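You operate a simulated robot arm through the tools that you are given. There is no shell and no other tool.

You are at the controls of a simulated robot arm. One attempt, no reset.

Task
Put things in order on the top of the black table. At the end: the blue squeeze bottle (marked "SUDS") from the top of the black table stands where the purple scoop stood; the silver foil pocket stands where the silver union block stood; the silver union block stands where the blue squeeze bottle stood; the purple scoop is on the white tray; the gold pin stands on top of the green blower bulb; whatever was shut is shut again. Leave all else as you found it, and nothing knocked over. Set down upright: scoop.

Only the result counts: the job must be done as asked and must still hold three seconds after the hand-in. Knocking over, shifting, dropping, spilling or breaking anything else fails it.

Robot
A 7-joint arm with a two-finger gripper, fixed in place. Base frame: the origin is at the foot of the arm, x ahead of it, y to its left, z up; the work surface is at about z = 860. Lengths are in mm, angles in degrees, forces in N, time in s.
With the tool pointing down near the work surface it reaches from about 340 to 720 mm from the base axis. Its first joint turns from -66.0 to 66.0 degrees. Payload 2.45 kg.
Tool frame: the origin (TCP) lies between the finger pads and is the grasp point; the fingertips stand 26 mm ahead of it; z points along the fingers, y is the line along which they close. The gripper opens to 96 mm. The gripper's body begins 69 mm behind the TCP.
Orientation is that of the tool frame in the base frame, as a unit quaternion [w, x, y, z]. With the fingers straight down and closing along the base's y, the tool's x points along the base's -x, its y along +y and its z along -z.

Tools
- The arm moves only by the tool arm_command. Its argument "commands" is a list of rows, each a list of 7 numbers: the shift along the base's x, y, z in mm, then the turn, a rotation vector about the base's x, y, z in degrees, then the closure, from 0 (fully open) to 1 (shut). In form: [[dx, dy, dz, rx, ry, rz, grip], ...]. A call has 1 to 20 rows; each row shifts and turns the commanded pose from where the row before left it. Rows are played at 5 a second. More than 50 mm and 8.6 degrees between two rows, or a gripper value outside its range, and nothing of the call is played. Where a pose cannot be reached the arm comes as near as it can. A force on the tool above 40 N (or 10 N above the force at the start of the call, whichever is more), or a blocked arm, ends the call early, and 0.2 s more pass. Each finger halts on what it meets, pressing with about 40 N; the grip force reading is that of the motor and also rises with nothing between the fingers. The clock runs only during rows and for 0.2 s after the last one: add rows that do not move to give the fingers time. It gives the time, the measured TCP pose, the force on the tool (base axes), the opening and the grip force at its end, in the units of the frame above (readings bear some noise), with the torque about the TCP (base axes, N m) and any sound that the robot's microphone picked up.
- Cameras (640 x 400 px; columns grow to the right, rows downward): "scene" is fixed at [165.4, -388.4, 1434.8]; the picture's right is [0.80, -0.59, 0.00], its down [-0.26, -0.35, -0.90] and it looks along [0.54, 0.72, -0.43] (base axes); focal length 332 px, centre (320, 200). "wrist" rides on the gripper at [82, 3, -98] in the tool frame; the picture's right is [-0.04, 1.00, 0.00], its down [-0.73, -0.03, -0.68] and it looks along [-0.68, -0.03, 0.73] (tool axes); focal length 256 px, centre (320, 200). There is no depth. A picture from a camera that has moved, and an enlarged one, comes with that camera's place and axes in the base frame and with its lens.
- camera(camera): a new picture of that camera. It takes no simulated time.
- inspect(camera, box): a new picture of the part [left, top, right, bottom] of that camera's present view, enlarged. It takes no simulated time.
- finish_job(): hands the job in; it is judged then, once.

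Nothing tells you positions but the pictures and the camera data. Unless the task says otherwise, let go and move clear before handing in.

The tools are called after "Emit:" by a JSON object that holds its "op" and its "data". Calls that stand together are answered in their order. arm_command: Moves the arm, as the interface text tells. Its arguments: {"type":"object","properties":{"commands":{"type":"array","items":{"type":"array","items":{"type":"number"}}}},"required":["commands"]} The other tools are called the same way: camera (camera) takes a picture; inspect (camera, box) takes an enlarged picture of a part of a camera's view; finish_job () hands the job in.

At the start:

```text
time_s: 0.0
ee_pos: [459.3, 108.4, 1237.9]
ee_rot: [0.0, 0.0, 1.0, 0.0]
ft_force: [0.2, -0.6, -0.4]
wrist_torque: [0.01, 0.01, -0.01]
opening: 96.0
grasp_force: 0.0
```

scene: 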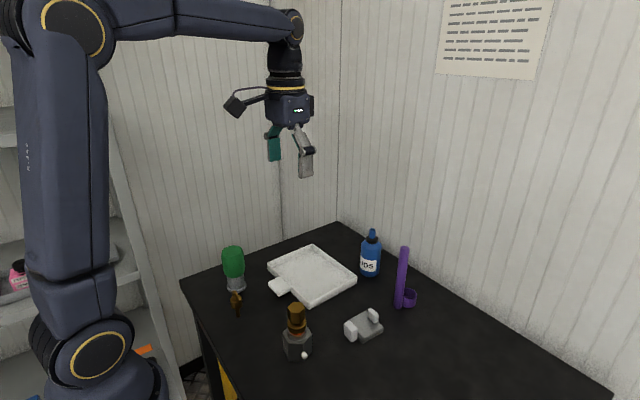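
wrist: 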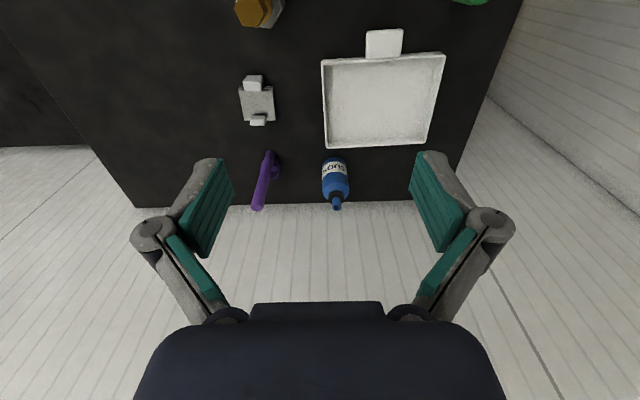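

I see a black table with a green blower bulb, a small brown/gold object, a white tray, a blue bottle, a purple scoop, a silver block and a gold/brown thing on a dark holder. I'll look closer before moving.

Emit:
{"op": "inspect", "data": {"camera": "scene", "box": [200, 220, 330, 380]}}

Emit:
{"op": "inspect", "data": {"camera": "scene", "box": [320, 220, 450, 360]}}

Emit:
{"op": "inspect", "data": {"camera": "wrist", "box": [200, 0, 360, 100]}}

Emit:
{"op": "inspect", "data": {"camera": "wrist", "box": [220, 60, 380, 220]}}

Emit:
{"op": "inspect", "data": {"camera": "scene", "box": [0, 200, 260, 400]}}

```text
2.50 times, centred on (265, 300) of scene
camera zoom: at [165.4, -388.4, 1434.8], right [0.8, -0.59, 0.0], down [-0.26, -0.35, -0.9], along [0.54, 0.72, -0.43], focal length 831 px, centre (458, -50)
```

zoom: 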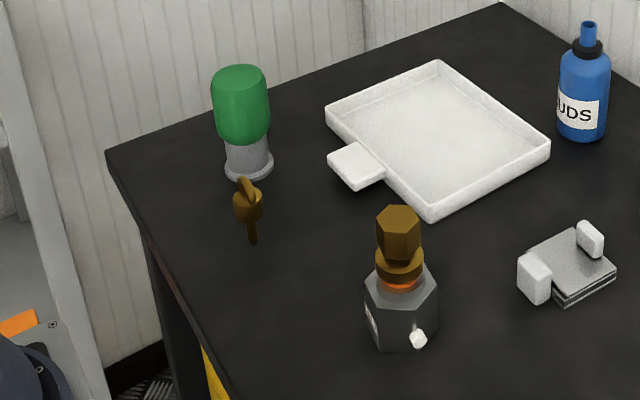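

```text
2.86 times, centred on (385, 290) of scene
camera zoom: at [165.4, -388.4, 1434.8], right [0.8, -0.59, 0.0], down [-0.26, -0.35, -0.9], along [0.54, 0.72, -0.43], focal length 950 px, centre (134, -57)
```

zoom: 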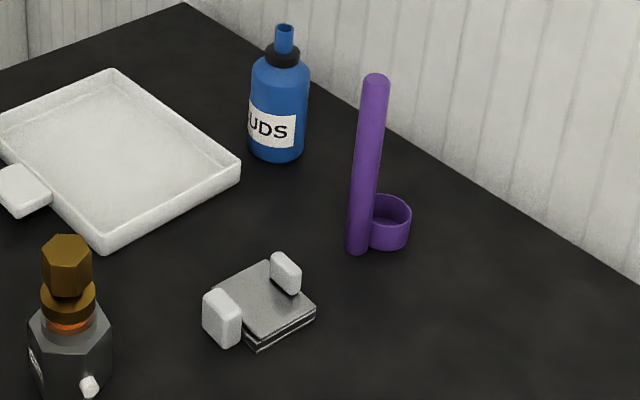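

```text
4.00 times, centred on (280, 50) of wrist
camera zoom: at [377.7, 111.1, 1335.1], right [0.04, 1.0, 0.0], down [0.73, -0.03, 0.68], along [0.68, -0.03, -0.73], focal length 1024 px, centre (480, 800)
```

zoom: 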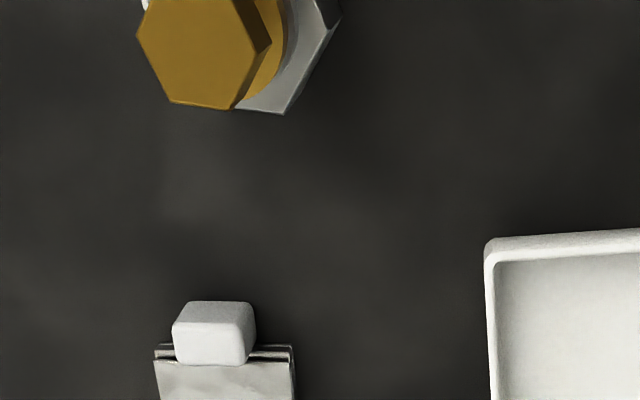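

```text
2.50 times, centred on (300, 140) of wrist
camera zoom: at [377.7, 111.1, 1335.1], right [0.04, 1.0, 0.0], down [0.73, -0.03, 0.68], along [0.68, -0.03, -0.73], focal length 640 px, centre (370, 350)
```

zoom: 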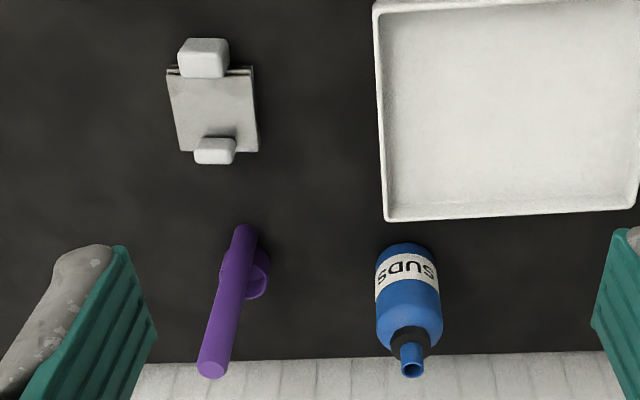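

```text
2.00 times, centred on (130, 300) of scene
camera zoom: at [165.4, -388.4, 1434.8], right [0.8, -0.59, 0.0], down [-0.26, -0.35, -0.9], along [0.54, 0.72, -0.43], focal length 665 px, centre (700, 0)
```

zoom: 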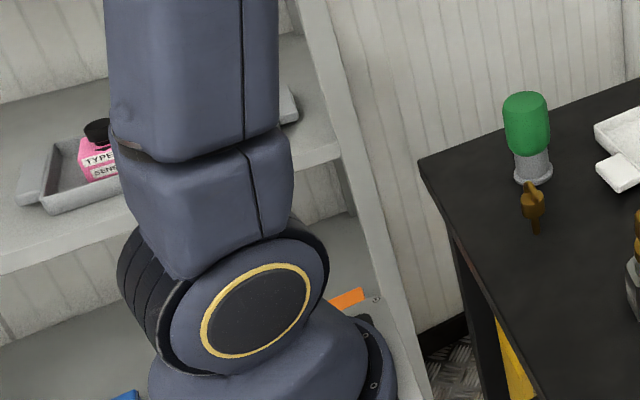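

I can make out the objects, but not the small gold item or the holder well enough. I'll swing the wrist camera sideways (tool turned 90° about vertical) from high up, to look at the gold item and the bulb.

Emit:
{"op": "arm_command", "data": {"commands": [[-6.6, -7.4, -9, 0, 0, 7.5, 0], [-6.6, -7.4, -9, 0, 0, 7.5, 0], [-6.6, -7.4, -9, 0, 0, 7.5, 0], [-6.6, -7.4, -9, 0, 0, 7.5, 0], [-6.6, -7.4, -9, 0, 0, 7.5, 0], [-6.6, -7.4, -9, 0, 0, 7.5, 0], [-6.6, -7.4, -9, 0, 0, 7.5, 0], [-6.6, -7.4, -9, 0, 0, 7.5, 0], [-6.6, -7.4, -9, 0, 0, 7.5, 0], [-6.6, -7.4, -9, 0, 0, 7.5, 0], [-6.6, -7.4, -9, 0, 0, 7.5, 0], [-6.6, -7.4, -9, 0, 0, 7.5, 0]]}}

Emit:
{"op": "camera", "data": {"camera": "wrist"}}

Emit:
{"op": "camera", "data": {"camera": "scene"}}

```text
time_s: 2.6
ee_pos: [381.4, 19.0, 1128.7]
ee_rot: [0.0, 0.708, -0.706, 0.0]
ft_force: [0.2, -0.3, -0.3]
wrist_torque: [0.0, 0.02, -0.02]
opening: 95.9
grasp_force: 0.1
```

```text
taken
camera wrist: at [376.5, -63.0, 1226.6], right [-1.0, 0.04, 0.0], down [0.03, 0.73, 0.68], along [0.03, 0.68, -0.73], focal length 256 px, centre (320, 200)
```

wrist: 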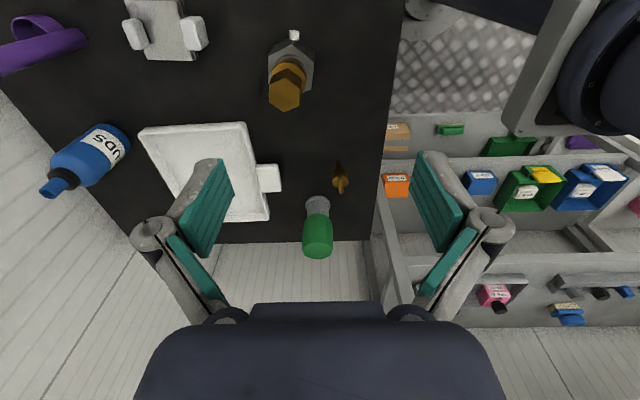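

```text
taken
```

scene: 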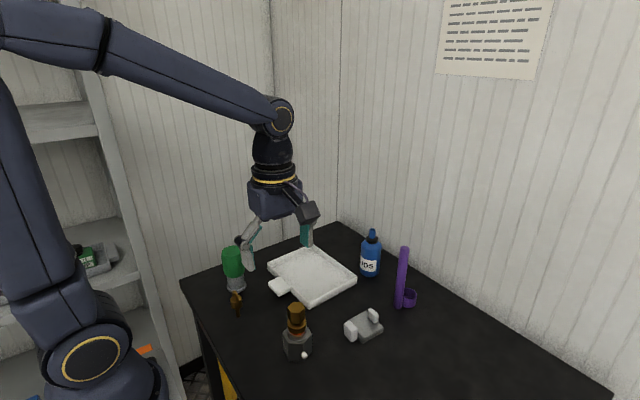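

The view now shows the gold items, bulb, and the shelf behind. I'll zoom in on each.

Emit:
{"op": "inspect", "data": {"camera": "wrist", "box": [290, 150, 370, 270]}}

Emit:
{"op": "inspect", "data": {"camera": "wrist", "box": [240, 10, 340, 120]}}

Emit:
{"op": "inspect", "data": {"camera": "wrist", "box": [0, 0, 220, 100]}}

Emit:
{"op": "inspect", "data": {"camera": "wrist", "box": [380, 110, 640, 330]}}

```text
3.33 times, centred on (330, 210) of wrist
camera zoom: at [376.5, -63.0, 1226.6], right [-1.0, 0.04, 0.0], down [0.03, 0.73, 0.68], along [0.03, 0.68, -0.73], focal length 853 px, centre (287, 167)
```

zoom: 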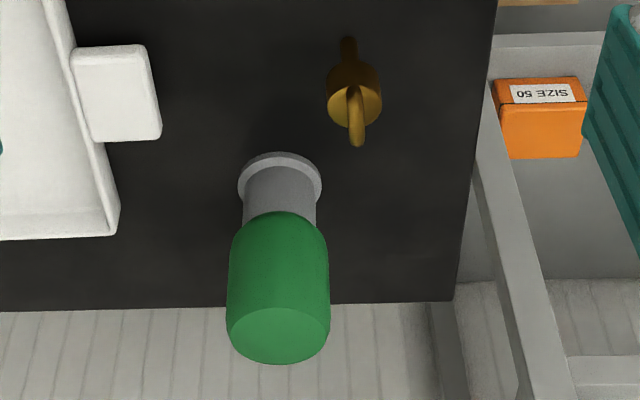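

```text
3.64 times, centred on (290, 65) of wrist
camera zoom: at [376.5, -63.0, 1226.6], right [-1.0, 0.04, 0.0], down [0.03, 0.73, 0.68], along [0.03, 0.68, -0.73], focal length 931 px, centre (429, 691)
```

zoom: 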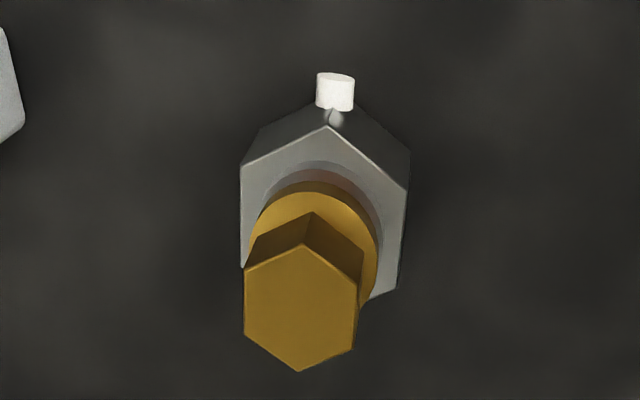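

```text
2.91 times, centred on (110, 50) of wrist
camera zoom: at [376.5, -63.0, 1226.6], right [-1.0, 0.04, 0.0], down [0.03, 0.73, 0.68], along [0.03, 0.68, -0.73], focal length 745 px, centre (931, 636)
```

zoom: 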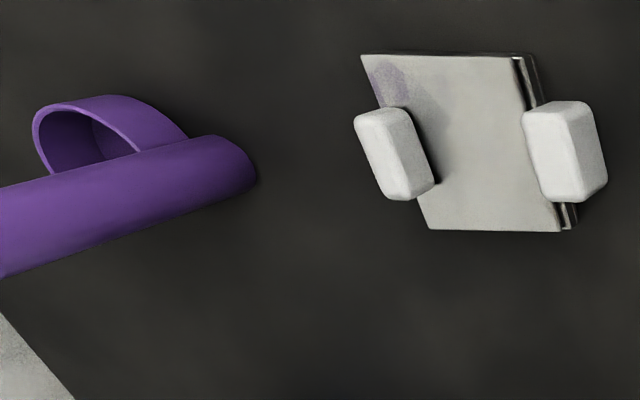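

```text
1.82 times, centred on (510, 220) of wrist
camera zoom: at [376.5, -63.0, 1226.6], right [-1.0, 0.04, 0.0], down [0.03, 0.73, 0.68], along [0.03, 0.68, -0.73], focal length 465 px, centre (-26, 164)
```

zoom: 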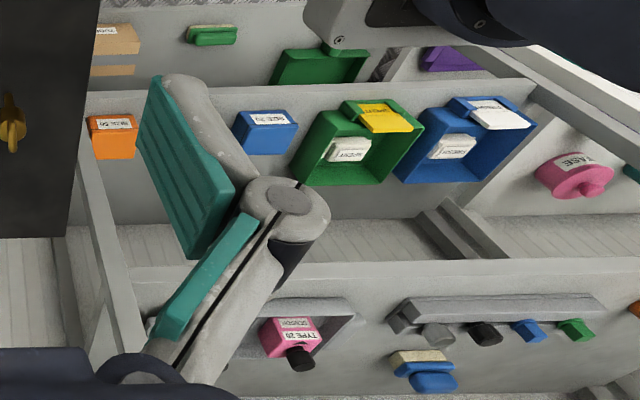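

The small gold item and the holder with the gold hexagon both need a closer look. I'll go lower and nearer.

Emit:
{"op": "arm_command", "data": {"commands": [[-5, 10, -22, 0, 0, 0, 0], [-5, 10, -22, 0, 0, 0, 0], [-5, 10, -22, 0, 0, 0, 0], [0, 0, -22, 0, 0, 0, 0], [0, 0, 0, 0, 0, 0, 0]]}}

Emit:
{"op": "camera", "data": {"camera": "wrist"}}

Emit:
{"op": "inspect", "data": {"camera": "wrist", "box": [240, 80, 400, 240]}}

Emit:
{"op": "inspect", "data": {"camera": "wrist", "box": [200, 0, 360, 80]}}

```text
time_s: 3.8
ee_pos: [364.7, 47.5, 1041.9]
ee_rot: [0.001, -0.707, 0.707, 0.0]
ft_force: [1.3, 0.6, -0.8]
wrist_torque: [0.01, -0.03, -0.01]
opening: 96.0
grasp_force: 0.1
```

```text
taken
camera wrist: at [360.9, -33.8, 1139.1], right [-1.0, 0.04, 0.0], down [0.03, 0.73, 0.68], along [0.03, 0.68, -0.73], focal length 256 px, centre (320, 200)
```

wrist: 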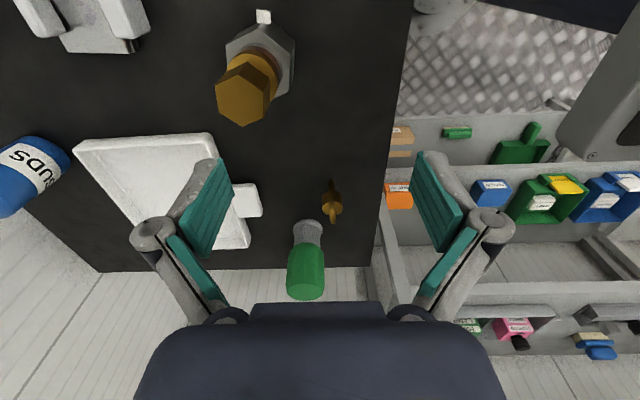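

```text
2.50 times, centred on (320, 160) of wrist
camera zoom: at [360.9, -33.8, 1139.1], right [-1.0, 0.04, 0.0], down [0.03, 0.73, 0.68], along [0.03, 0.68, -0.73], focal length 640 px, centre (320, 300)
```

zoom: 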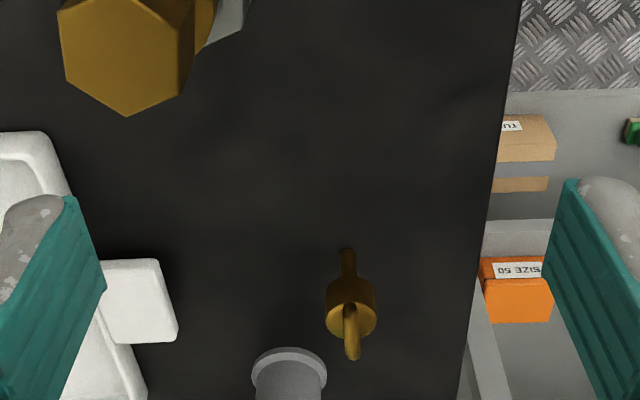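

```text
4.00 times, centred on (280, 40) of wrist
camera zoom: at [360.9, -33.8, 1139.1], right [-1.0, 0.04, 0.0], down [0.03, 0.73, 0.68], along [0.03, 0.68, -0.73], focal length 1024 px, centre (480, 840)
```

zoom: 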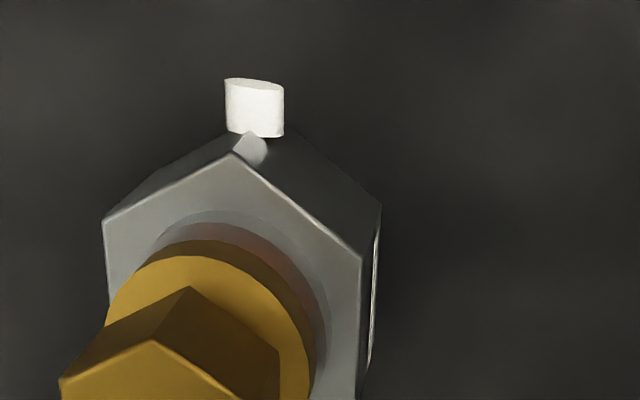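

I'll magnify the scene view on the holder, small gold item and pocket.

Emit:
{"op": "inspect", "data": {"camera": "scene", "box": [276, 298, 320, 366]}}

Emit:
{"op": "inspect", "data": {"camera": "scene", "box": [216, 240, 260, 324]}}

Emit:
{"op": "inspect", "data": {"camera": "scene", "box": [336, 300, 390, 350]}}

Emit:
{"op": "inspect", "data": {"camera": "scene", "box": [350, 225, 420, 315]}}

```text
5.88 times, centred on (298, 332) of scene
camera zoom: at [165.4, -388.4, 1434.8], right [0.8, -0.59, 0.0], down [-0.26, -0.35, -0.9], along [0.54, 0.72, -0.43], focal length 1955 px, centre (449, -576)
```

zoom: 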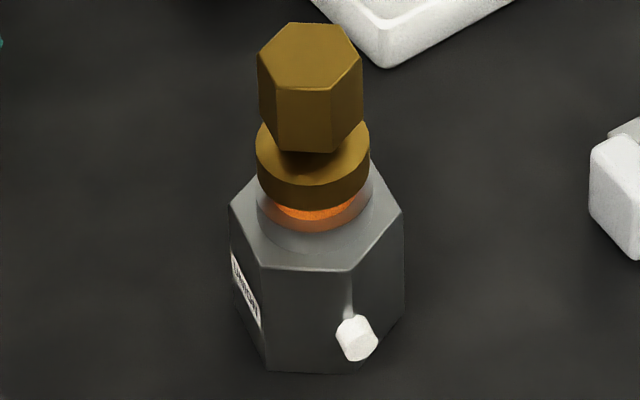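

```text
4.76 times, centred on (238, 282) of scene
camera zoom: at [165.4, -388.4, 1434.8], right [0.8, -0.59, 0.0], down [-0.26, -0.35, -0.9], along [0.54, 0.72, -0.43], focal length 1583 px, centre (710, -190)
```

zoom: 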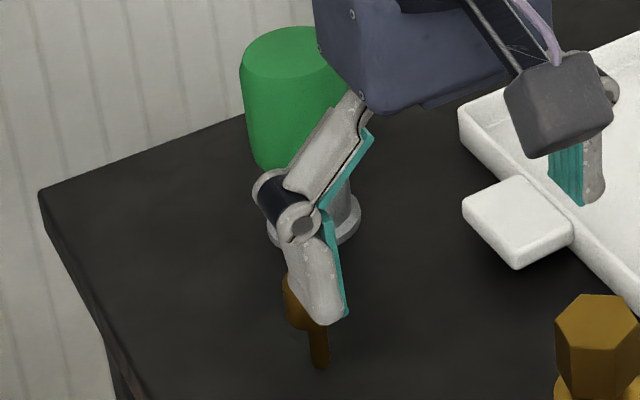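

```text
8.00 times, centred on (363, 325) of scene
camera zoom: at [165.4, -388.4, 1434.8], right [0.8, -0.59, 0.0], down [-0.26, -0.35, -0.9], along [0.54, 0.72, -0.43], focal length 2659 px, centre (-24, -800)
```

zoom: 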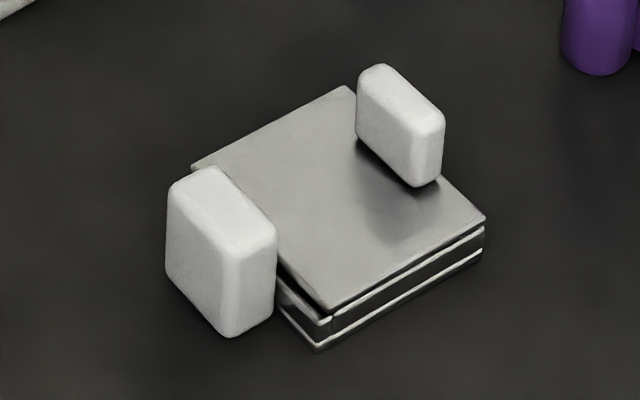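

```text
4.44 times, centred on (385, 270) of scene
camera zoom: at [165.4, -388.4, 1434.8], right [0.8, -0.59, 0.0], down [-0.26, -0.35, -0.9], along [0.54, 0.72, -0.43], focal length 1477 px, centre (31, -111)
```

zoom: 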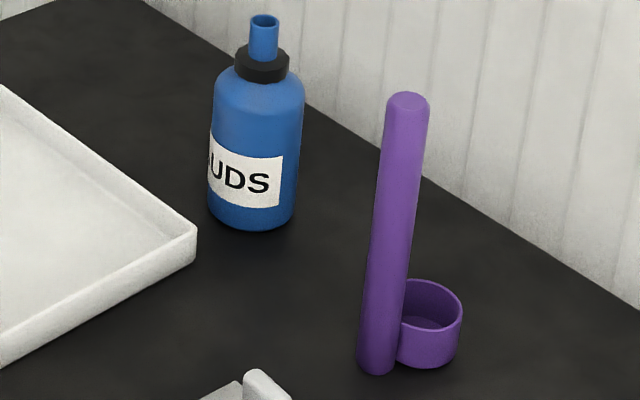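

There's a notice on the wall; I'll check whether it's legible, and look further at the table's side.

Emit:
{"op": "inspect", "data": {"camera": "scene", "box": [430, 0, 560, 80]}}

Emit:
{"op": "inspect", "data": {"camera": "scene", "box": [180, 280, 260, 400]}}

Emit:
{"op": "inspect", "data": {"camera": "wrist", "box": [300, 180, 360, 230]}}

Emit:
{"op": "inspect", "data": {"camera": "wrist", "box": [0, 0, 160, 70]}}

```text
4.92 times, centred on (495, 40) of scene
camera zoom: at [165.4, -388.4, 1434.8], right [0.8, -0.59, 0.0], down [-0.26, -0.35, -0.9], along [0.54, 0.72, -0.43], focal length 1636 px, centre (-542, 988)
```

zoom: 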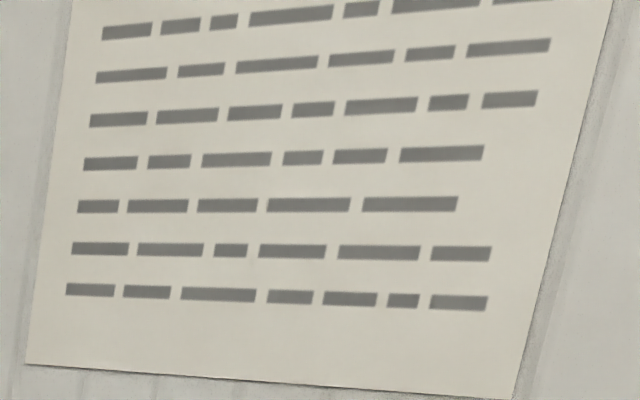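

```text
3.33 times, centred on (220, 340) of scene
camera zoom: at [165.4, -388.4, 1434.8], right [0.8, -0.59, 0.0], down [-0.26, -0.35, -0.9], along [0.54, 0.72, -0.43], focal length 1108 px, centre (653, -267)
```

zoom: 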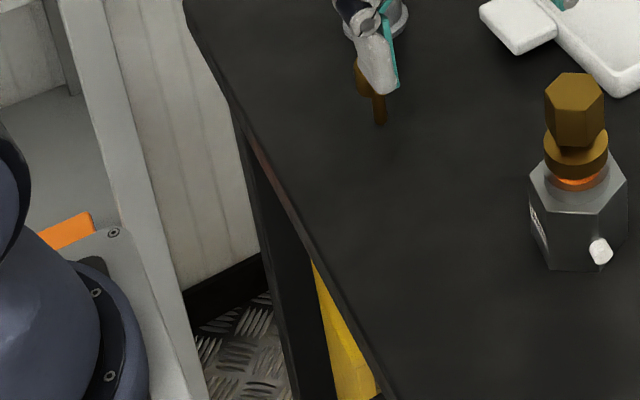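

```text
8.00 times, centred on (330, 205) of wrist
camera zoom: at [360.9, -33.8, 1139.1], right [-1.0, 0.04, 0.0], down [0.03, 0.73, 0.68], along [0.03, 0.68, -0.73], focal length 2048 px, centre (240, 160)
```

zoom: 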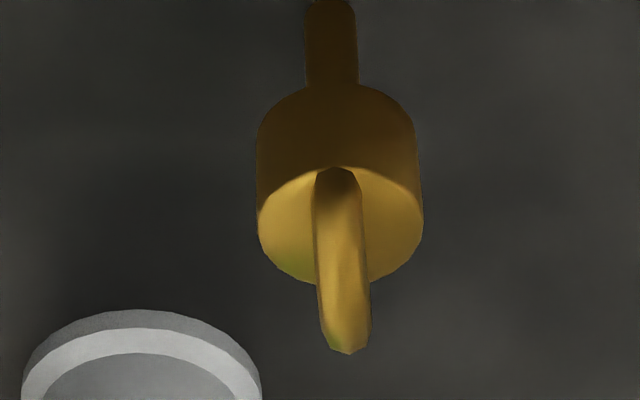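

```text
4.00 times, centred on (80, 35) of wrist
camera zoom: at [360.9, -33.8, 1139.1], right [-1.0, 0.04, 0.0], down [0.03, 0.73, 0.68], along [0.03, 0.68, -0.73], focal length 1024 px, centre (1280, 860)
```

zoom: 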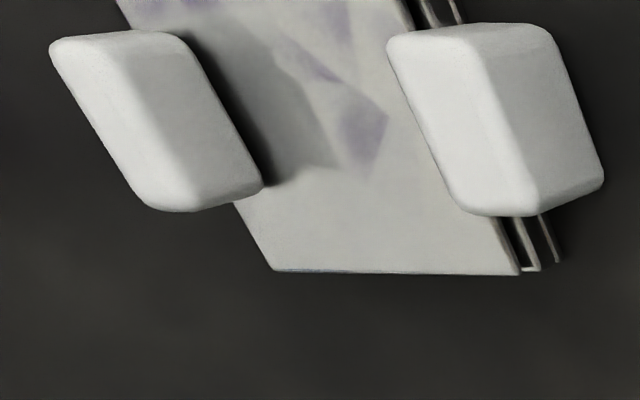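

The notice is just decoration. The table holds exactly seven things matching the task: bottle, scoop, pocket (flat plates with white grips), union block (hex with gold nut), small gold pin, bulb and tray. I'll rotate back and look at union block and pocket from closer.

Emit:
{"op": "arm_command", "data": {"commands": [[5, -4, 5, 0, 0, -7.5, 0], [5, -4, 5, 0, 0, -7.5, 0], [5, -4, 5, 0, 0, -7.5, 0], [5, -4, 5, 0, 0, -7.5, 0], [5, -4, 5, 0, 0, -7.5, 0], [5, -4, 5, 0, 0, -7.5, 0], [5, -4, 5, 0, 0, -7.5, 0], [5, -4, 5, 0, 0, -7.5, 0], [5, -4, 0, 0, 0, -7.5, 0], [5, -4, 0, 0, 0, -7.5, 0], [5, -4, 0, 0, 0, -7.5, 0], [5, -4, 0, 0, 0, -7.5, 0], [0, 0, 0, 0, 0, 0, 0]]}}

Emit:
{"op": "camera", "data": {"camera": "wrist"}}

Emit:
{"op": "inspect", "data": {"camera": "wrist", "box": [200, 0, 440, 150]}}

Emit:
{"op": "inspect", "data": {"camera": "wrist", "box": [220, 100, 380, 200]}}

```text
time_s: 6.6
ee_pos: [427.3, 1.3, 1082.3]
ee_rot: [0.0, 0.002, 1.0, 0.0]
ft_force: [0.6, 0.1, 0.8]
wrist_torque: [-0.01, 0.0, 0.0]
opening: 96.0
grasp_force: 0.0
```

```text
taken
camera wrist: at [343.5, 4.2, 1179.2], right [0.04, 1.0, 0.0], down [0.73, -0.03, 0.68], along [0.68, -0.03, -0.73], focal length 256 px, centre (320, 200)
```

wrist: 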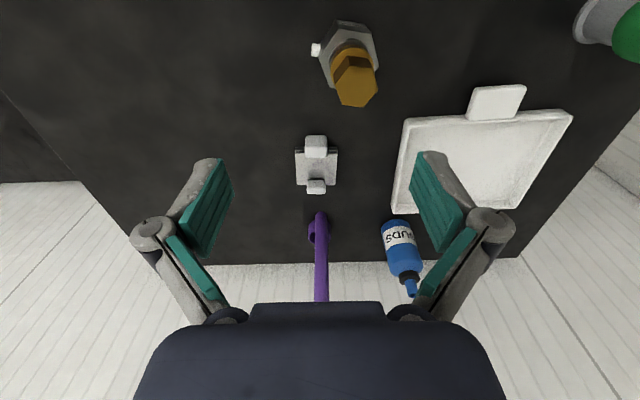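

```text
2.67 times, centred on (320, 75) of wrist
camera zoom: at [343.5, 4.2, 1179.2], right [0.04, 1.0, 0.0], down [0.73, -0.03, 0.68], along [0.68, -0.03, -0.73], focal length 683 px, centre (320, 533)
```

zoom: 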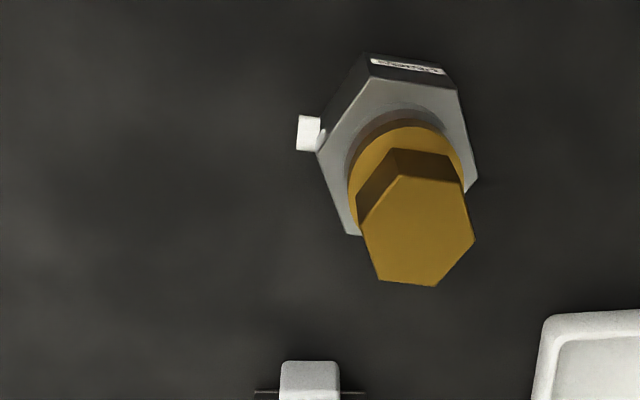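

```text
4.00 times, centred on (300, 150) of wrist
camera zoom: at [343.5, 4.2, 1179.2], right [0.04, 1.0, 0.0], down [0.73, -0.03, 0.68], along [0.68, -0.03, -0.73], focal length 1024 px, centre (400, 400)
```

zoom: 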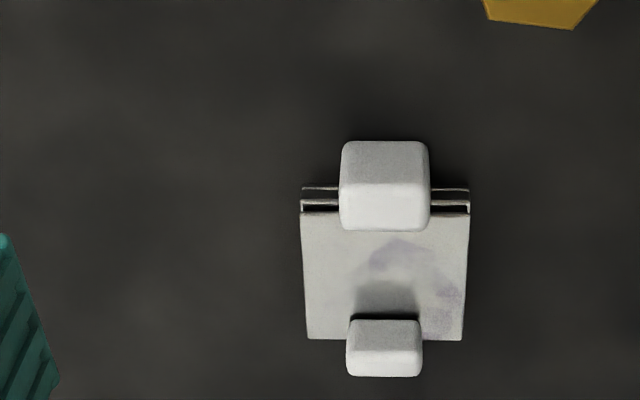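

Union block is around (415, 27), pocket around (563, −10), with a front grip and a top grip. I want to understand the pocket's construction, so I'll take a low side view from −y.

Emit:
{"op": "arm_command", "data": {"commands": [[11.1, -10, -6, 0, 0, 7.5, 0], [11.1, -10, -6, 0, 0, 7.5, 0], [11.1, -10, -6, 0, 0, 7.5, 0], [11.1, -10, -6, 0, 0, 7.5, 0], [11.1, -10, -6, 0, 0, 7.5, 0], [11.1, -10, -6, 0, 0, 7.5, 0], [11.1, -10, -6, 0, 0, 7.5, 0], [11.1, -10, -6, 0, 0, 7.5, 0], [11.1, -10, -6, 0, 0, 7.5, 0], [11.1, -10, -6, 0, 0, 7.5, 0], [11.1, -10, -6, 0, 0, 7.5, 0], [11.1, -10, -6, 0, 0, 7.5, 0], [0, 0, -15, 7.5, 0, 0, 0], [0, 0, -15, 7.5, 0, 0, 0], [0, 0, -15, 7.5, 0, 0, 0], [0, 0, -15, 7.5, 0, 0, 0], [0, 0, 0, 0, 0, 0, 0]]}}

Emit:
{"op": "camera", "data": {"camera": "wrist"}}

Emit:
{"op": "inspect", "data": {"camera": "wrist", "box": [250, 130, 410, 230]}}

```text
time_s: 10.2
ee_pos: [558.7, -119.0, 949.6]
ee_rot: [0.183, -0.683, 0.683, 0.184]
ft_force: [-0.3, 0.0, -0.2]
wrist_torque: [0.01, -0.01, 0.0]
opening: 95.9
grasp_force: 0.2
```

```text
taken
camera wrist: at [554.9, -239.8, 992.9], right [-1.0, 0.04, 0.02], down [0.03, 0.29, 0.96], along [0.03, 0.96, -0.29], focal length 256 px, centre (320, 200)
```

wrist: 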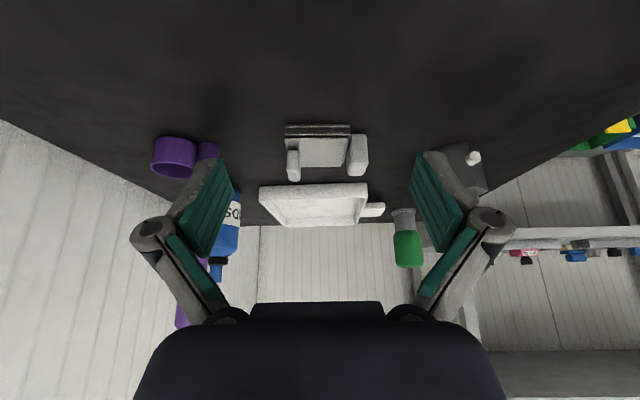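

```text
4.00 times, centred on (330, 180) of wrist
camera zoom: at [554.9, -239.8, 992.9], right [-1.0, 0.04, 0.02], down [0.03, 0.29, 0.96], along [0.03, 0.96, -0.29], focal length 1024 px, centre (280, 280)
```

zoom: 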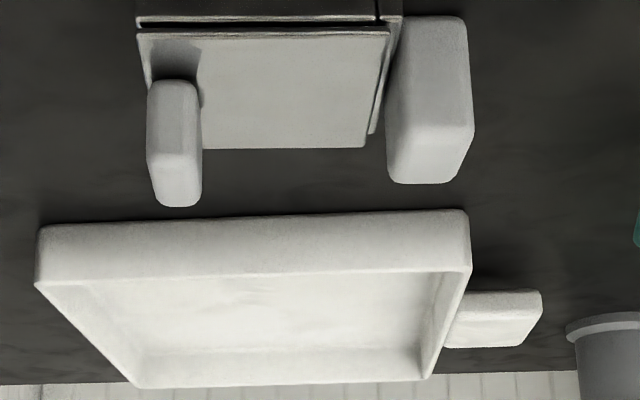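

The picture is upside down (image down is world up). I'll zoom more tightly on the pocket.

Emit:
{"op": "inspect", "data": {"camera": "wrist", "box": [280, 116, 376, 188]}}

Emit:
{"op": "inspect", "data": {"camera": "wrist", "box": [282, 120, 322, 145]}}

Emit:
{"op": "inspect", "data": {"camera": "wrist", "box": [335, 120, 375, 145]}}

Emit:
{"op": "inspect", "data": {"camera": "wrist", "box": [140, 125, 240, 190]}}

```text
5.56 times, centred on (328, 152) of wrist
camera zoom: at [554.9, -239.8, 992.9], right [-1.0, 0.04, 0.02], down [0.03, 0.29, 0.96], along [0.03, 0.96, -0.29], focal length 1422 px, centre (276, 467)
```

zoom: 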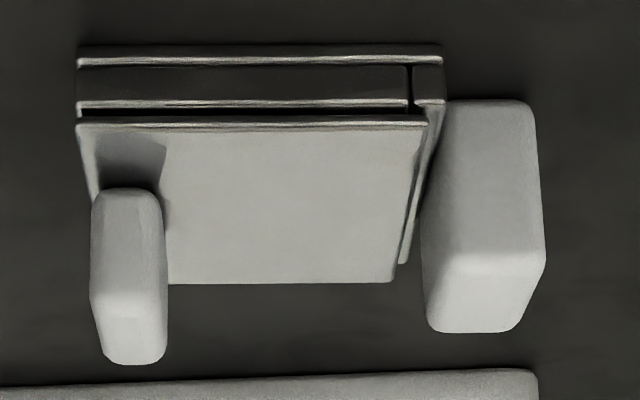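

```text
16.00 times, centred on (302, 132) of wrist
camera zoom: at [554.9, -239.8, 992.9], right [-1.0, 0.04, 0.02], down [0.03, 0.29, 0.96], along [0.03, 0.96, -0.29], focal length 4096 px, centre (608, 1280)
```

zoom: 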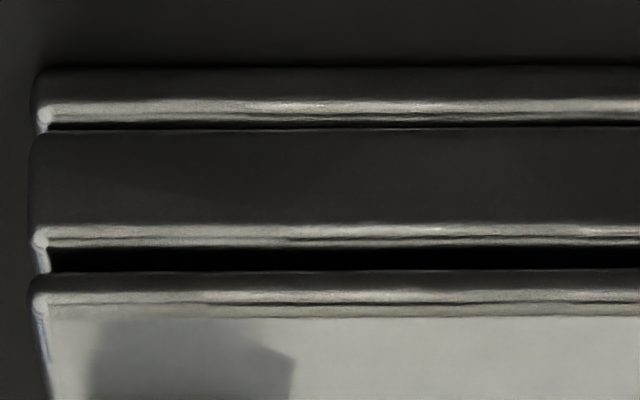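

```text
16.00 times, centred on (355, 132) of wrist
camera zoom: at [554.9, -239.8, 992.9], right [-1.0, 0.04, 0.02], down [0.03, 0.29, 0.96], along [0.03, 0.96, -0.29], focal length 4096 px, centre (-240, 1280)
```

zoom: 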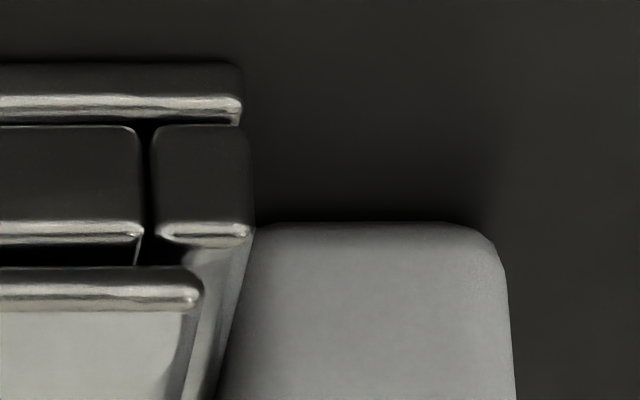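

```text
6.15 times, centred on (190, 158) of wrist
camera zoom: at [554.9, -239.8, 992.9], right [-1.0, 0.04, 0.02], down [0.03, 0.29, 0.96], along [0.03, 0.96, -0.29], focal length 1575 px, centre (1120, 462)
```

zoom: 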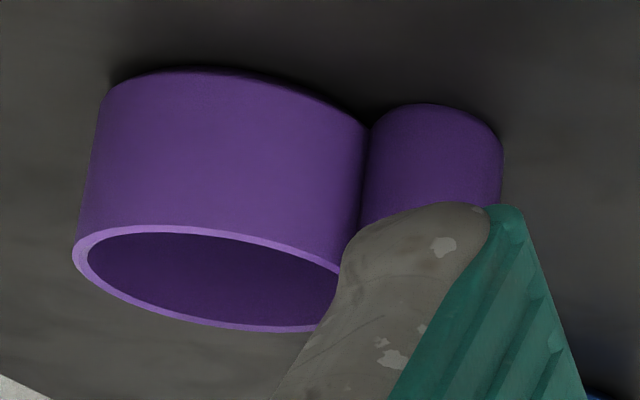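

The pocket is a flat rigid box: side walls, a separate front panel with a grip, and a top plate with a grip, so it should be lifted by its side walls. Next I'll look closely at the bottle and scoop to measure them.

Emit:
{"op": "arm_command", "data": {"commands": [[0, 0, 15, -7.5, 0, 0, 0], [0, 0, 15, -7.5, 0, 0, 0], [0, 0, 15, -7.5, 0, 0, 0], [0, 0, 15, -7.5, 0, 0, 0], [3.4, 14.9, 4, 0, 0, -7.5, 0], [3.4, 14.9, 4, 0, 0, -7.5, 0], [3.4, 14.9, 4, 0, 0, -7.5, 0], [3.4, 14.9, 4, 0, 0, -7.5, 0], [3.4, 14.9, 4, 0, 0, -7.5, 0], [3.4, 14.9, 4, 0, 0, -7.5, 0], [3.4, 14.9, 4, 0, 0, -7.5, 0], [3.4, 14.9, 4, 0, 0, -7.5, 0], [3.4, 14.9, 4, 0, 0, -7.5, 0], [3.4, 14.9, 4, 0, 0, -7.5, 0], [3.4, 14.9, 4, 0, 0, -7.5, 0], [3.4, 14.9, 4, 0, 0, -7.5, 0], [0, 0, 0, 0, 0, 0, 0]]}}

Emit:
{"op": "camera", "data": {"camera": "wrist"}}

Emit:
{"op": "inspect", "data": {"camera": "wrist", "box": [230, 120, 330, 260]}}

Emit:
{"op": "inspect", "data": {"camera": "wrist", "box": [330, 120, 430, 260]}}

```text
time_s: 13.8
ee_pos: [600.9, 60.3, 1057.9]
ee_rot: [-0.001, 0.002, 1.0, 0.0]
ft_force: [-0.3, 0.4, 0.2]
wrist_torque: [0.02, 0.0, -0.02]
opening: 96.0
grasp_force: 0.0
```

```text
taken
camera wrist: at [518.3, 63.3, 1155.3], right [0.04, 1.0, 0.0], down [0.73, -0.03, 0.68], along [0.68, -0.03, -0.73], focal length 256 px, centre (320, 200)
```

wrist: 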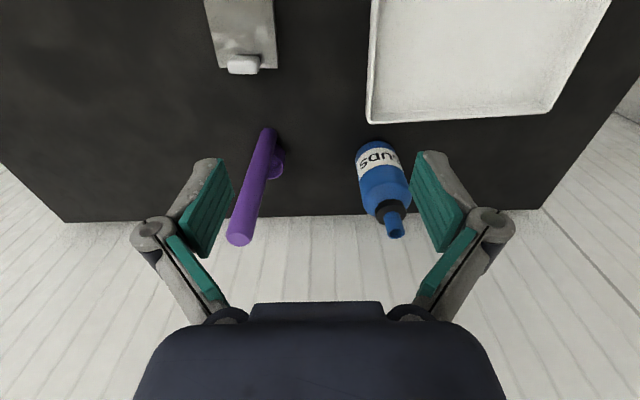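

```text
2.86 times, centred on (280, 190) of wrist
camera zoom: at [518.3, 63.3, 1155.3], right [0.04, 1.0, 0.0], down [0.73, -0.03, 0.68], along [0.68, -0.03, -0.73], focal length 731 px, centre (434, 229)
```

zoom: 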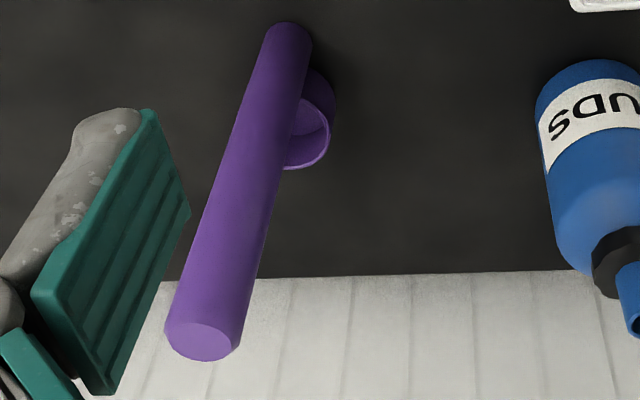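

```text
2.86 times, centred on (380, 190) of wrist
camera zoom: at [518.3, 63.3, 1155.3], right [0.04, 1.0, 0.0], down [0.73, -0.03, 0.68], along [0.68, -0.03, -0.73], focal length 731 px, centre (149, 229)
```

zoom: 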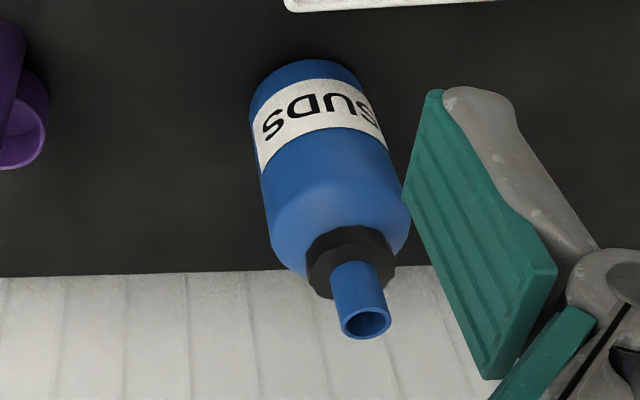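

Triangulating both cameras: bottle centre ≈ (720, 131), collar ≈ z 955–968; scoop handle ≈ (678, −8) with top at z ≈ 1025 and the cup at +x of it (≈ (705, −8)). I'll position above the scoop handle.

Emit:
{"op": "arm_command", "data": {"commands": [[0, 0, 27, 0, 0, 0, 0], [26, -23, 0, 0, 0, 0, 0], [26, -23, 0, 0, 0, 0, 0], [25, -22, 0, 0, 0, 0, 0], [0, 0, 0, 0, 0, 0, 0]]}}

Emit:
{"op": "camera", "data": {"camera": "wrist"}}

Emit:
{"op": "inspect", "data": {"camera": "scene", "box": [340, 180, 460, 320]}}

```text
time_s: 15.0
ee_pos: [676.9, -9.1, 1085.0]
ee_rot: [0.0, 0.0, 1.0, 0.001]
ft_force: [0.1, 0.0, 0.4]
wrist_torque: [-0.02, -0.01, 0.0]
opening: 96.0
grasp_force: 0.0
```

```text
taken
camera wrist: at [595.0, -6.0, 1182.5], right [0.04, 1.0, 0.0], down [0.73, -0.03, 0.68], along [0.68, -0.03, -0.73], focal length 256 px, centre (320, 200)
```

wrist: 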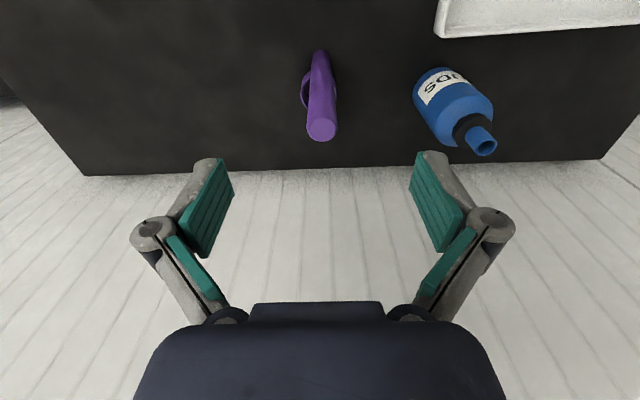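

```text
2.86 times, centred on (400, 250) of scene
camera zoom: at [165.4, -388.4, 1434.8], right [0.8, -0.59, 0.0], down [-0.26, -0.35, -0.9], along [0.54, 0.72, -0.43], focal length 950 px, centre (91, 57)
```

zoom: 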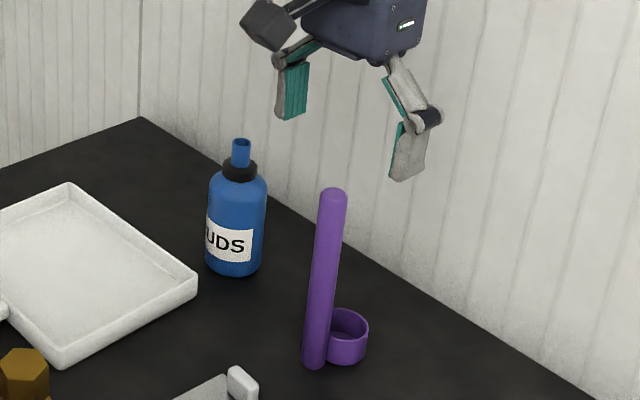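

The handle top lines up with the TCP within a millimetre or two. Descending to grip the upper handle.

Emit:
{"op": "arm_command", "data": {"commands": [[1.3, 0.3, -21, 0, 0, 0, 0], [0, 0, -21, 0, 0, 0, 0], [0, 0, -21, 0, 0, 0, 0], [0, 0, -22, 0, 0, 0, 0], [0, 0, 0, 0, 0, 0, 0]]}}

Emit:
{"op": "camera", "data": {"camera": "wrist"}}

```text
time_s: 16.2
ee_pos: [678.4, -7.9, 997.8]
ee_rot: [0.0, 0.0, 1.0, 0.0]
ft_force: [0.2, -0.8, 0.0]
wrist_torque: [0.02, 0.03, 0.0]
opening: 96.0
grasp_force: 0.0
```

```text
taken
camera wrist: at [596.5, -4.7, 1097.0], right [0.04, 1.0, 0.0], down [0.73, -0.03, 0.68], along [0.68, -0.03, -0.73], focal length 256 px, centre (320, 200)
```

wrist: 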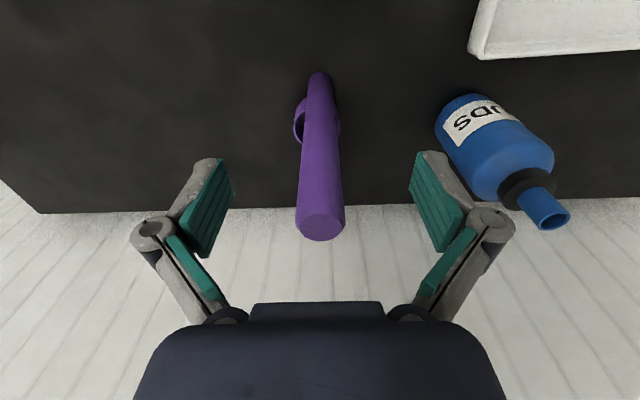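

Handle is centred between the fingers. Closing the gripper.

Emit:
{"op": "arm_command", "data": {"commands": [[0, 0, 0, 0, 0, 0, 0.5], [0, 0, 0, 0, 0, 0, 0.7], [0, 0, 0, 0, 0, 0, 0.85], [0, 0, 0, 0, 0, 0, 1], [0, 0, 0, 0, 0, 0, 1], [0, 0, 0, 0, 0, 0, 1], [0, 0, 0, 0, 0, 0, 1]]}}

Emit:
{"op": "camera", "data": {"camera": "wrist"}}

```text
time_s: 17.8
ee_pos: [678.4, -7.3, 999.5]
ee_rot: [0.001, -0.001, 1.0, 0.0]
ft_force: [-0.2, -0.6, -0.9]
wrist_torque: [-0.02, 0.02, 0.04]
opening: 19.7
grasp_force: 40.1
```

```text
taken
camera wrist: at [596.5, -4.7, 1097.3], right [0.04, 1.0, 0.0], down [0.73, -0.03, 0.68], along [0.68, -0.03, -0.73], focal length 256 px, centre (320, 200)
```

wrist: 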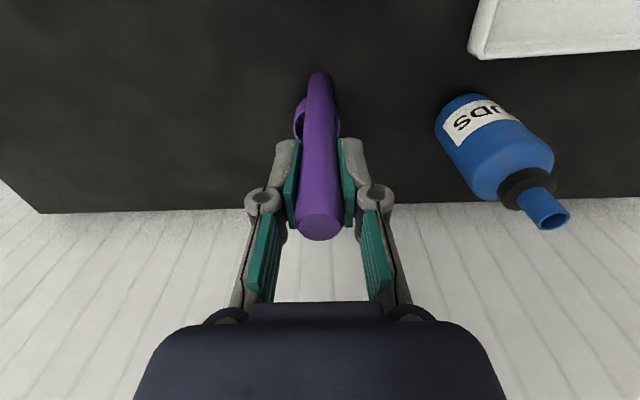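

Gripped at 19.7 mm opening. Lifting straight up.

Emit:
{"op": "arm_command", "data": {"commands": [[0, 0, 8, 0, 0, 0, 1], [0, 0, 16, 0, 0, 0, 1], [0, 0, 20, 0, 0, 0, 1], [0, 0, 20, 0, 0, 0, 1], [0, 0, 16, 0, 0, 0, 1], [0, 0, 0, 0, 0, 0, 1]]}}

Emit:
{"op": "camera", "data": {"camera": "scene"}}

Emit:
{"op": "camera", "data": {"camera": "wrist"}}

```text
time_s: 19.2
ee_pos: [678.2, -7.0, 1079.9]
ee_rot: [0.0, 0.0, 1.0, 0.0]
ft_force: [-0.7, 0.2, -0.8]
wrist_torque: [0.01, 0.02, 0.01]
opening: 19.6
grasp_force: 40.2
```

```text
taken
```

scene: 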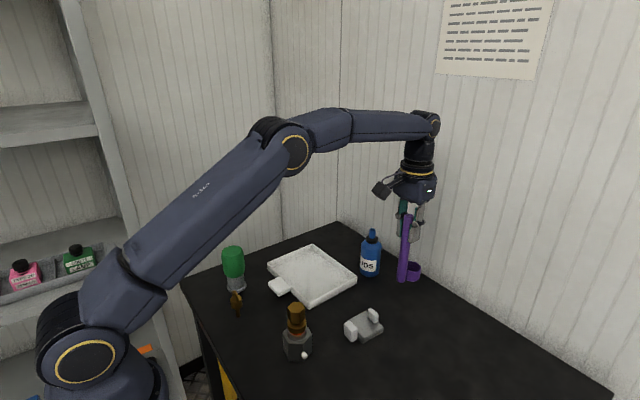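

```text
taken
camera wrist: at [595.9, -4.6, 1177.1], right [0.04, 1.0, 0.0], down [0.73, -0.03, 0.68], along [0.68, -0.03, -0.73], focal length 256 px, centre (320, 200)
```

wrist: 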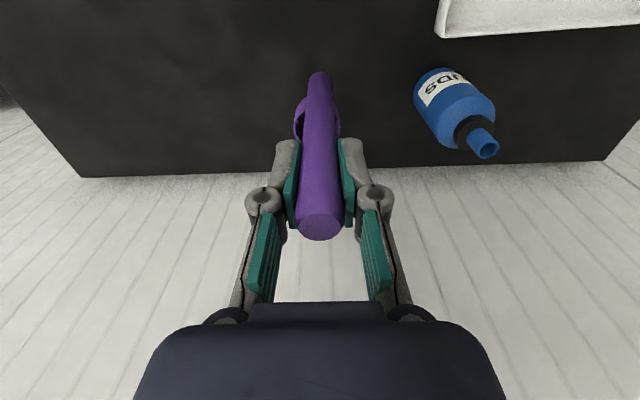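

The scoop is held firmly and upright. Carrying it over the tray.

Emit:
{"op": "arm_command", "data": {"commands": [[-10, 15, 0, 0, 0, 0, 1], [-16, 28, 0, 0, 0, 0, 1], [-16, 28, 0, 0, 0, 0, 1], [-16, 28, 0, 0, 0, 0, 1], [-16, 28, 0, 0, 0, 0, 1], [-16, 28, 0, 0, 0, 0, 1], [-16, 28, 0, 0, 0, 0, 1], [-10, 20, 0, 0, 0, 0, 1], [-6, 14, 0, 0, 0, 0, 1], [0, 0, 0, 0, 0, 0, 1]]}}

Emit:
{"op": "camera", "data": {"camera": "scene"}}

Emit:
{"op": "camera", "data": {"camera": "wrist"}}

```text
time_s: 21.4
ee_pos: [556.0, 209.1, 1080.2]
ee_rot: [0.0, 0.0, 1.0, 0.0]
ft_force: [-0.1, 0.9, -0.1]
wrist_torque: [0.0, 0.03, 0.0]
opening: 19.6
grasp_force: 40.0
```

```text
taken
```

scene: 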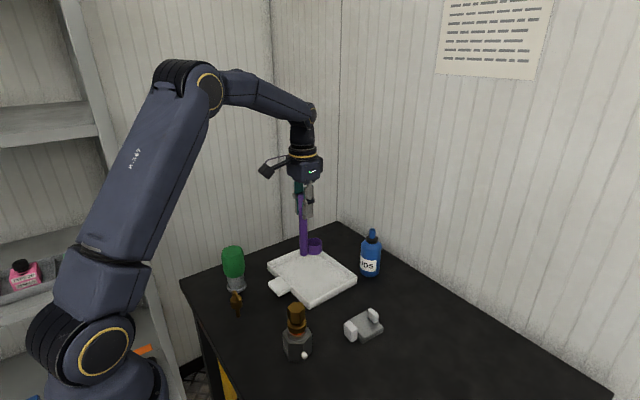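

```text
taken
camera wrist: at [474.4, 212.5, 1177.2], right [0.04, 1.0, 0.0], down [0.73, -0.03, 0.68], along [0.68, -0.03, -0.73], focal length 256 px, centre (320, 200)
```

wrist: 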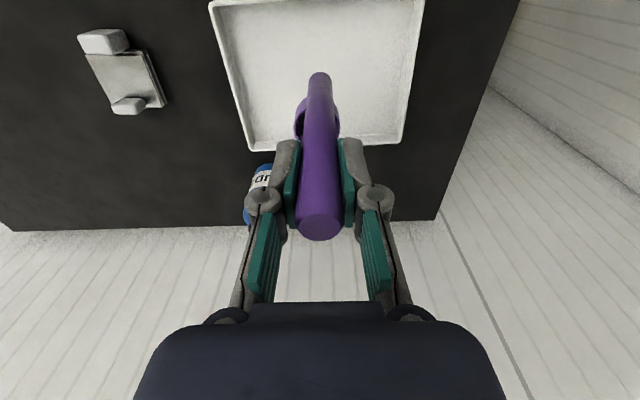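

Well over the middle of the tray. Lowering, then feeling for contact.

Emit:
{"op": "arm_command", "data": {"commands": [[0, 0, -18, 0, 0, 0, 1], [0, 0, -20, 0, 0, 0, 1], [0, 0, -18, 0, 0, 0, 1], [0, 0, -10, 0, 0, 0, 1], [0, 0, -2, 0, 0, 0, 1], [0, 0, 0, 0, 0, 0, 1]]}}

Emit:
{"op": "inspect", "data": {"camera": "scene", "box": [255, 170, 375, 310]}}

```text
time_s: 22.8
ee_pos: [556.4, 210.0, 1011.8]
ee_rot: [0.0, 0.0, 1.0, 0.0]
ft_force: [0.3, 0.8, -1.1]
wrist_torque: [0.0, -0.01, -0.04]
opening: 19.6
grasp_force: 39.9
```

```text
2.86 times, centred on (315, 240) of scene
camera zoom: at [165.5, -388.4, 1434.8], right [0.8, -0.59, 0.0], down [-0.26, -0.35, -0.9], along [0.54, 0.72, -0.43], focal length 950 px, centre (334, 86)
```

zoom: 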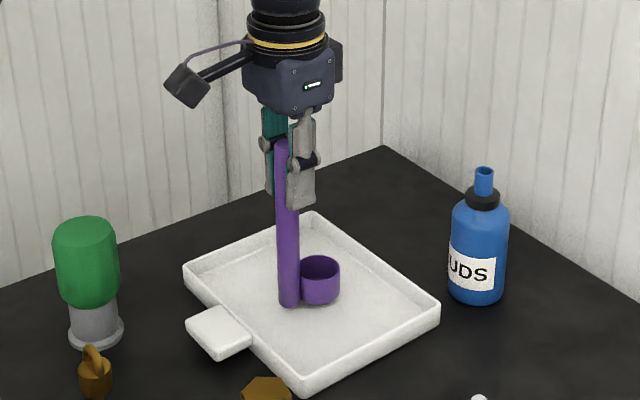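

Emit:
{"op": "arm_command", "data": {"commands": [[0, 0, -2, 0, 0, 0, 1], [0, 0, -2, 0, 0, 0, 1], [0, 0, -1, 0, 0, 0, 1], [0, 0, 0, 0, 0, 0, 1]]}}

```text
time_s: 23.8
ee_pos: [556.1, 209.6, 1006.3]
ee_rot: [0.0, 0.001, 1.0, 0.0]
ft_force: [-0.2, -0.9, -1.0]
wrist_torque: [0.02, -0.03, 0.0]
opening: 19.5
grasp_force: 40.4
```

No contact yet at z 1006; continuing in 1 mm steps.

Emit:
{"op": "arm_command", "data": {"commands": [[0, 0, -1, 0, 0, 0, 1], [0, 0, -1, 0, 0, 0, 1], [0, 0, 0, 0, 0, 0, 1]]}}

Emit:
{"op": "inspect", "data": {"camera": "scene", "box": [270, 240, 350, 310]}}

```text
time_s: 24.6
ee_pos: [555.5, 209.5, 1004.5]
ee_rot: [0.0, 0.0, 1.0, 0.0]
ft_force: [0.2, 0.3, -0.4]
wrist_torque: [0.01, 0.03, 0.01]
opening: 19.5
grasp_force: 39.7
```

```text
5.71 times, centred on (310, 275) of scene
camera zoom: at [165.5, -388.4, 1434.8], right [0.8, -0.59, 0.0], down [-0.26, -0.35, -0.9], along [0.54, 0.72, -0.43], focal length 1900 px, centre (377, -229)
```

zoom: 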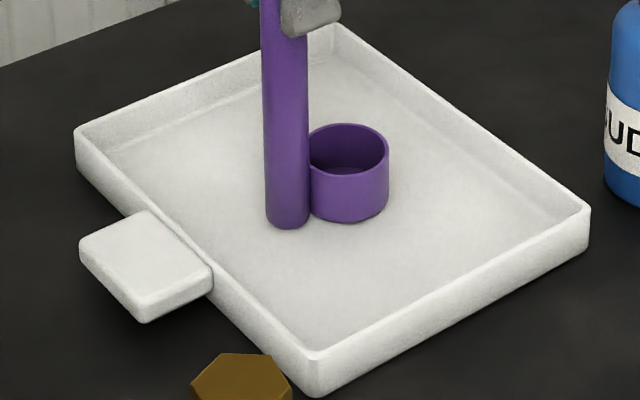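

Emit:
{"op": "arm_command", "data": {"commands": [[0, 0, -1, 0, 0, 0, 1], [0, 0, 0, 0, 0, 0, 1]]}}

```text
time_s: 25.2
ee_pos: [555.8, 209.0, 1004.4]
ee_rot: [0.0, -0.001, 1.0, 0.0]
ft_force: [-0.8, -0.1, 3.8]
wrist_torque: [-0.05, -0.03, -0.01]
opening: 19.7
grasp_force: 39.9
```

Contact felt (about 4 N). Releasing gently, then rising.

Emit:
{"op": "arm_command", "data": {"commands": [[0, 0, 0, 0, 0, 0, 0.75], [0, 0, 0, 0, 0, 0, 0.6], [0, 0, 0, 0, 0, 0, 0.4], [0, 0, 0, 0, 0, 0, 0.4], [0, 0, 20, 0, 0, 0, 0.4], [0, 0, 30, 0, 0, 0, 0.4], [0, 0, 40, 0, 0, 0, 0.3], [0, 0, 0, 0, 0, 0, 0]]}}

Emit:
{"op": "camera", "data": {"camera": "scene"}}

Emit:
{"op": "camera", "data": {"camera": "wrist"}}

```text
time_s: 27.0
ee_pos: [556.9, 208.2, 1094.1]
ee_rot: [0.0, 0.0, 1.0, -0.001]
ft_force: [0.1, 0.0, -0.4]
wrist_torque: [-0.01, -0.01, 0.01]
opening: 96.0
grasp_force: 0.0
```

```text
taken
```

scene: 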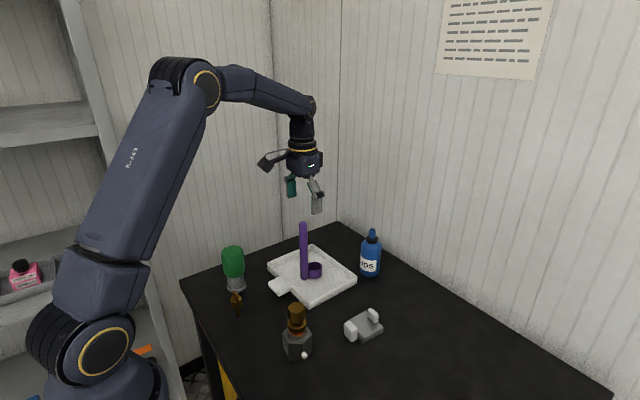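

```text
taken
camera wrist: at [473.4, 212.1, 1191.4], right [0.04, 1.0, 0.0], down [0.73, -0.03, 0.68], along [0.68, -0.03, -0.73], focal length 256 px, centre (320, 200)
```

wrist: 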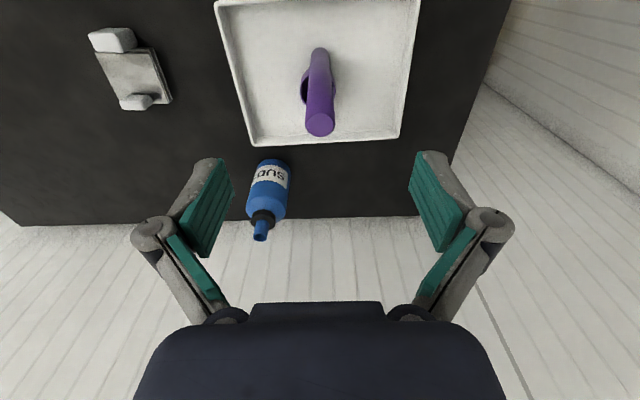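

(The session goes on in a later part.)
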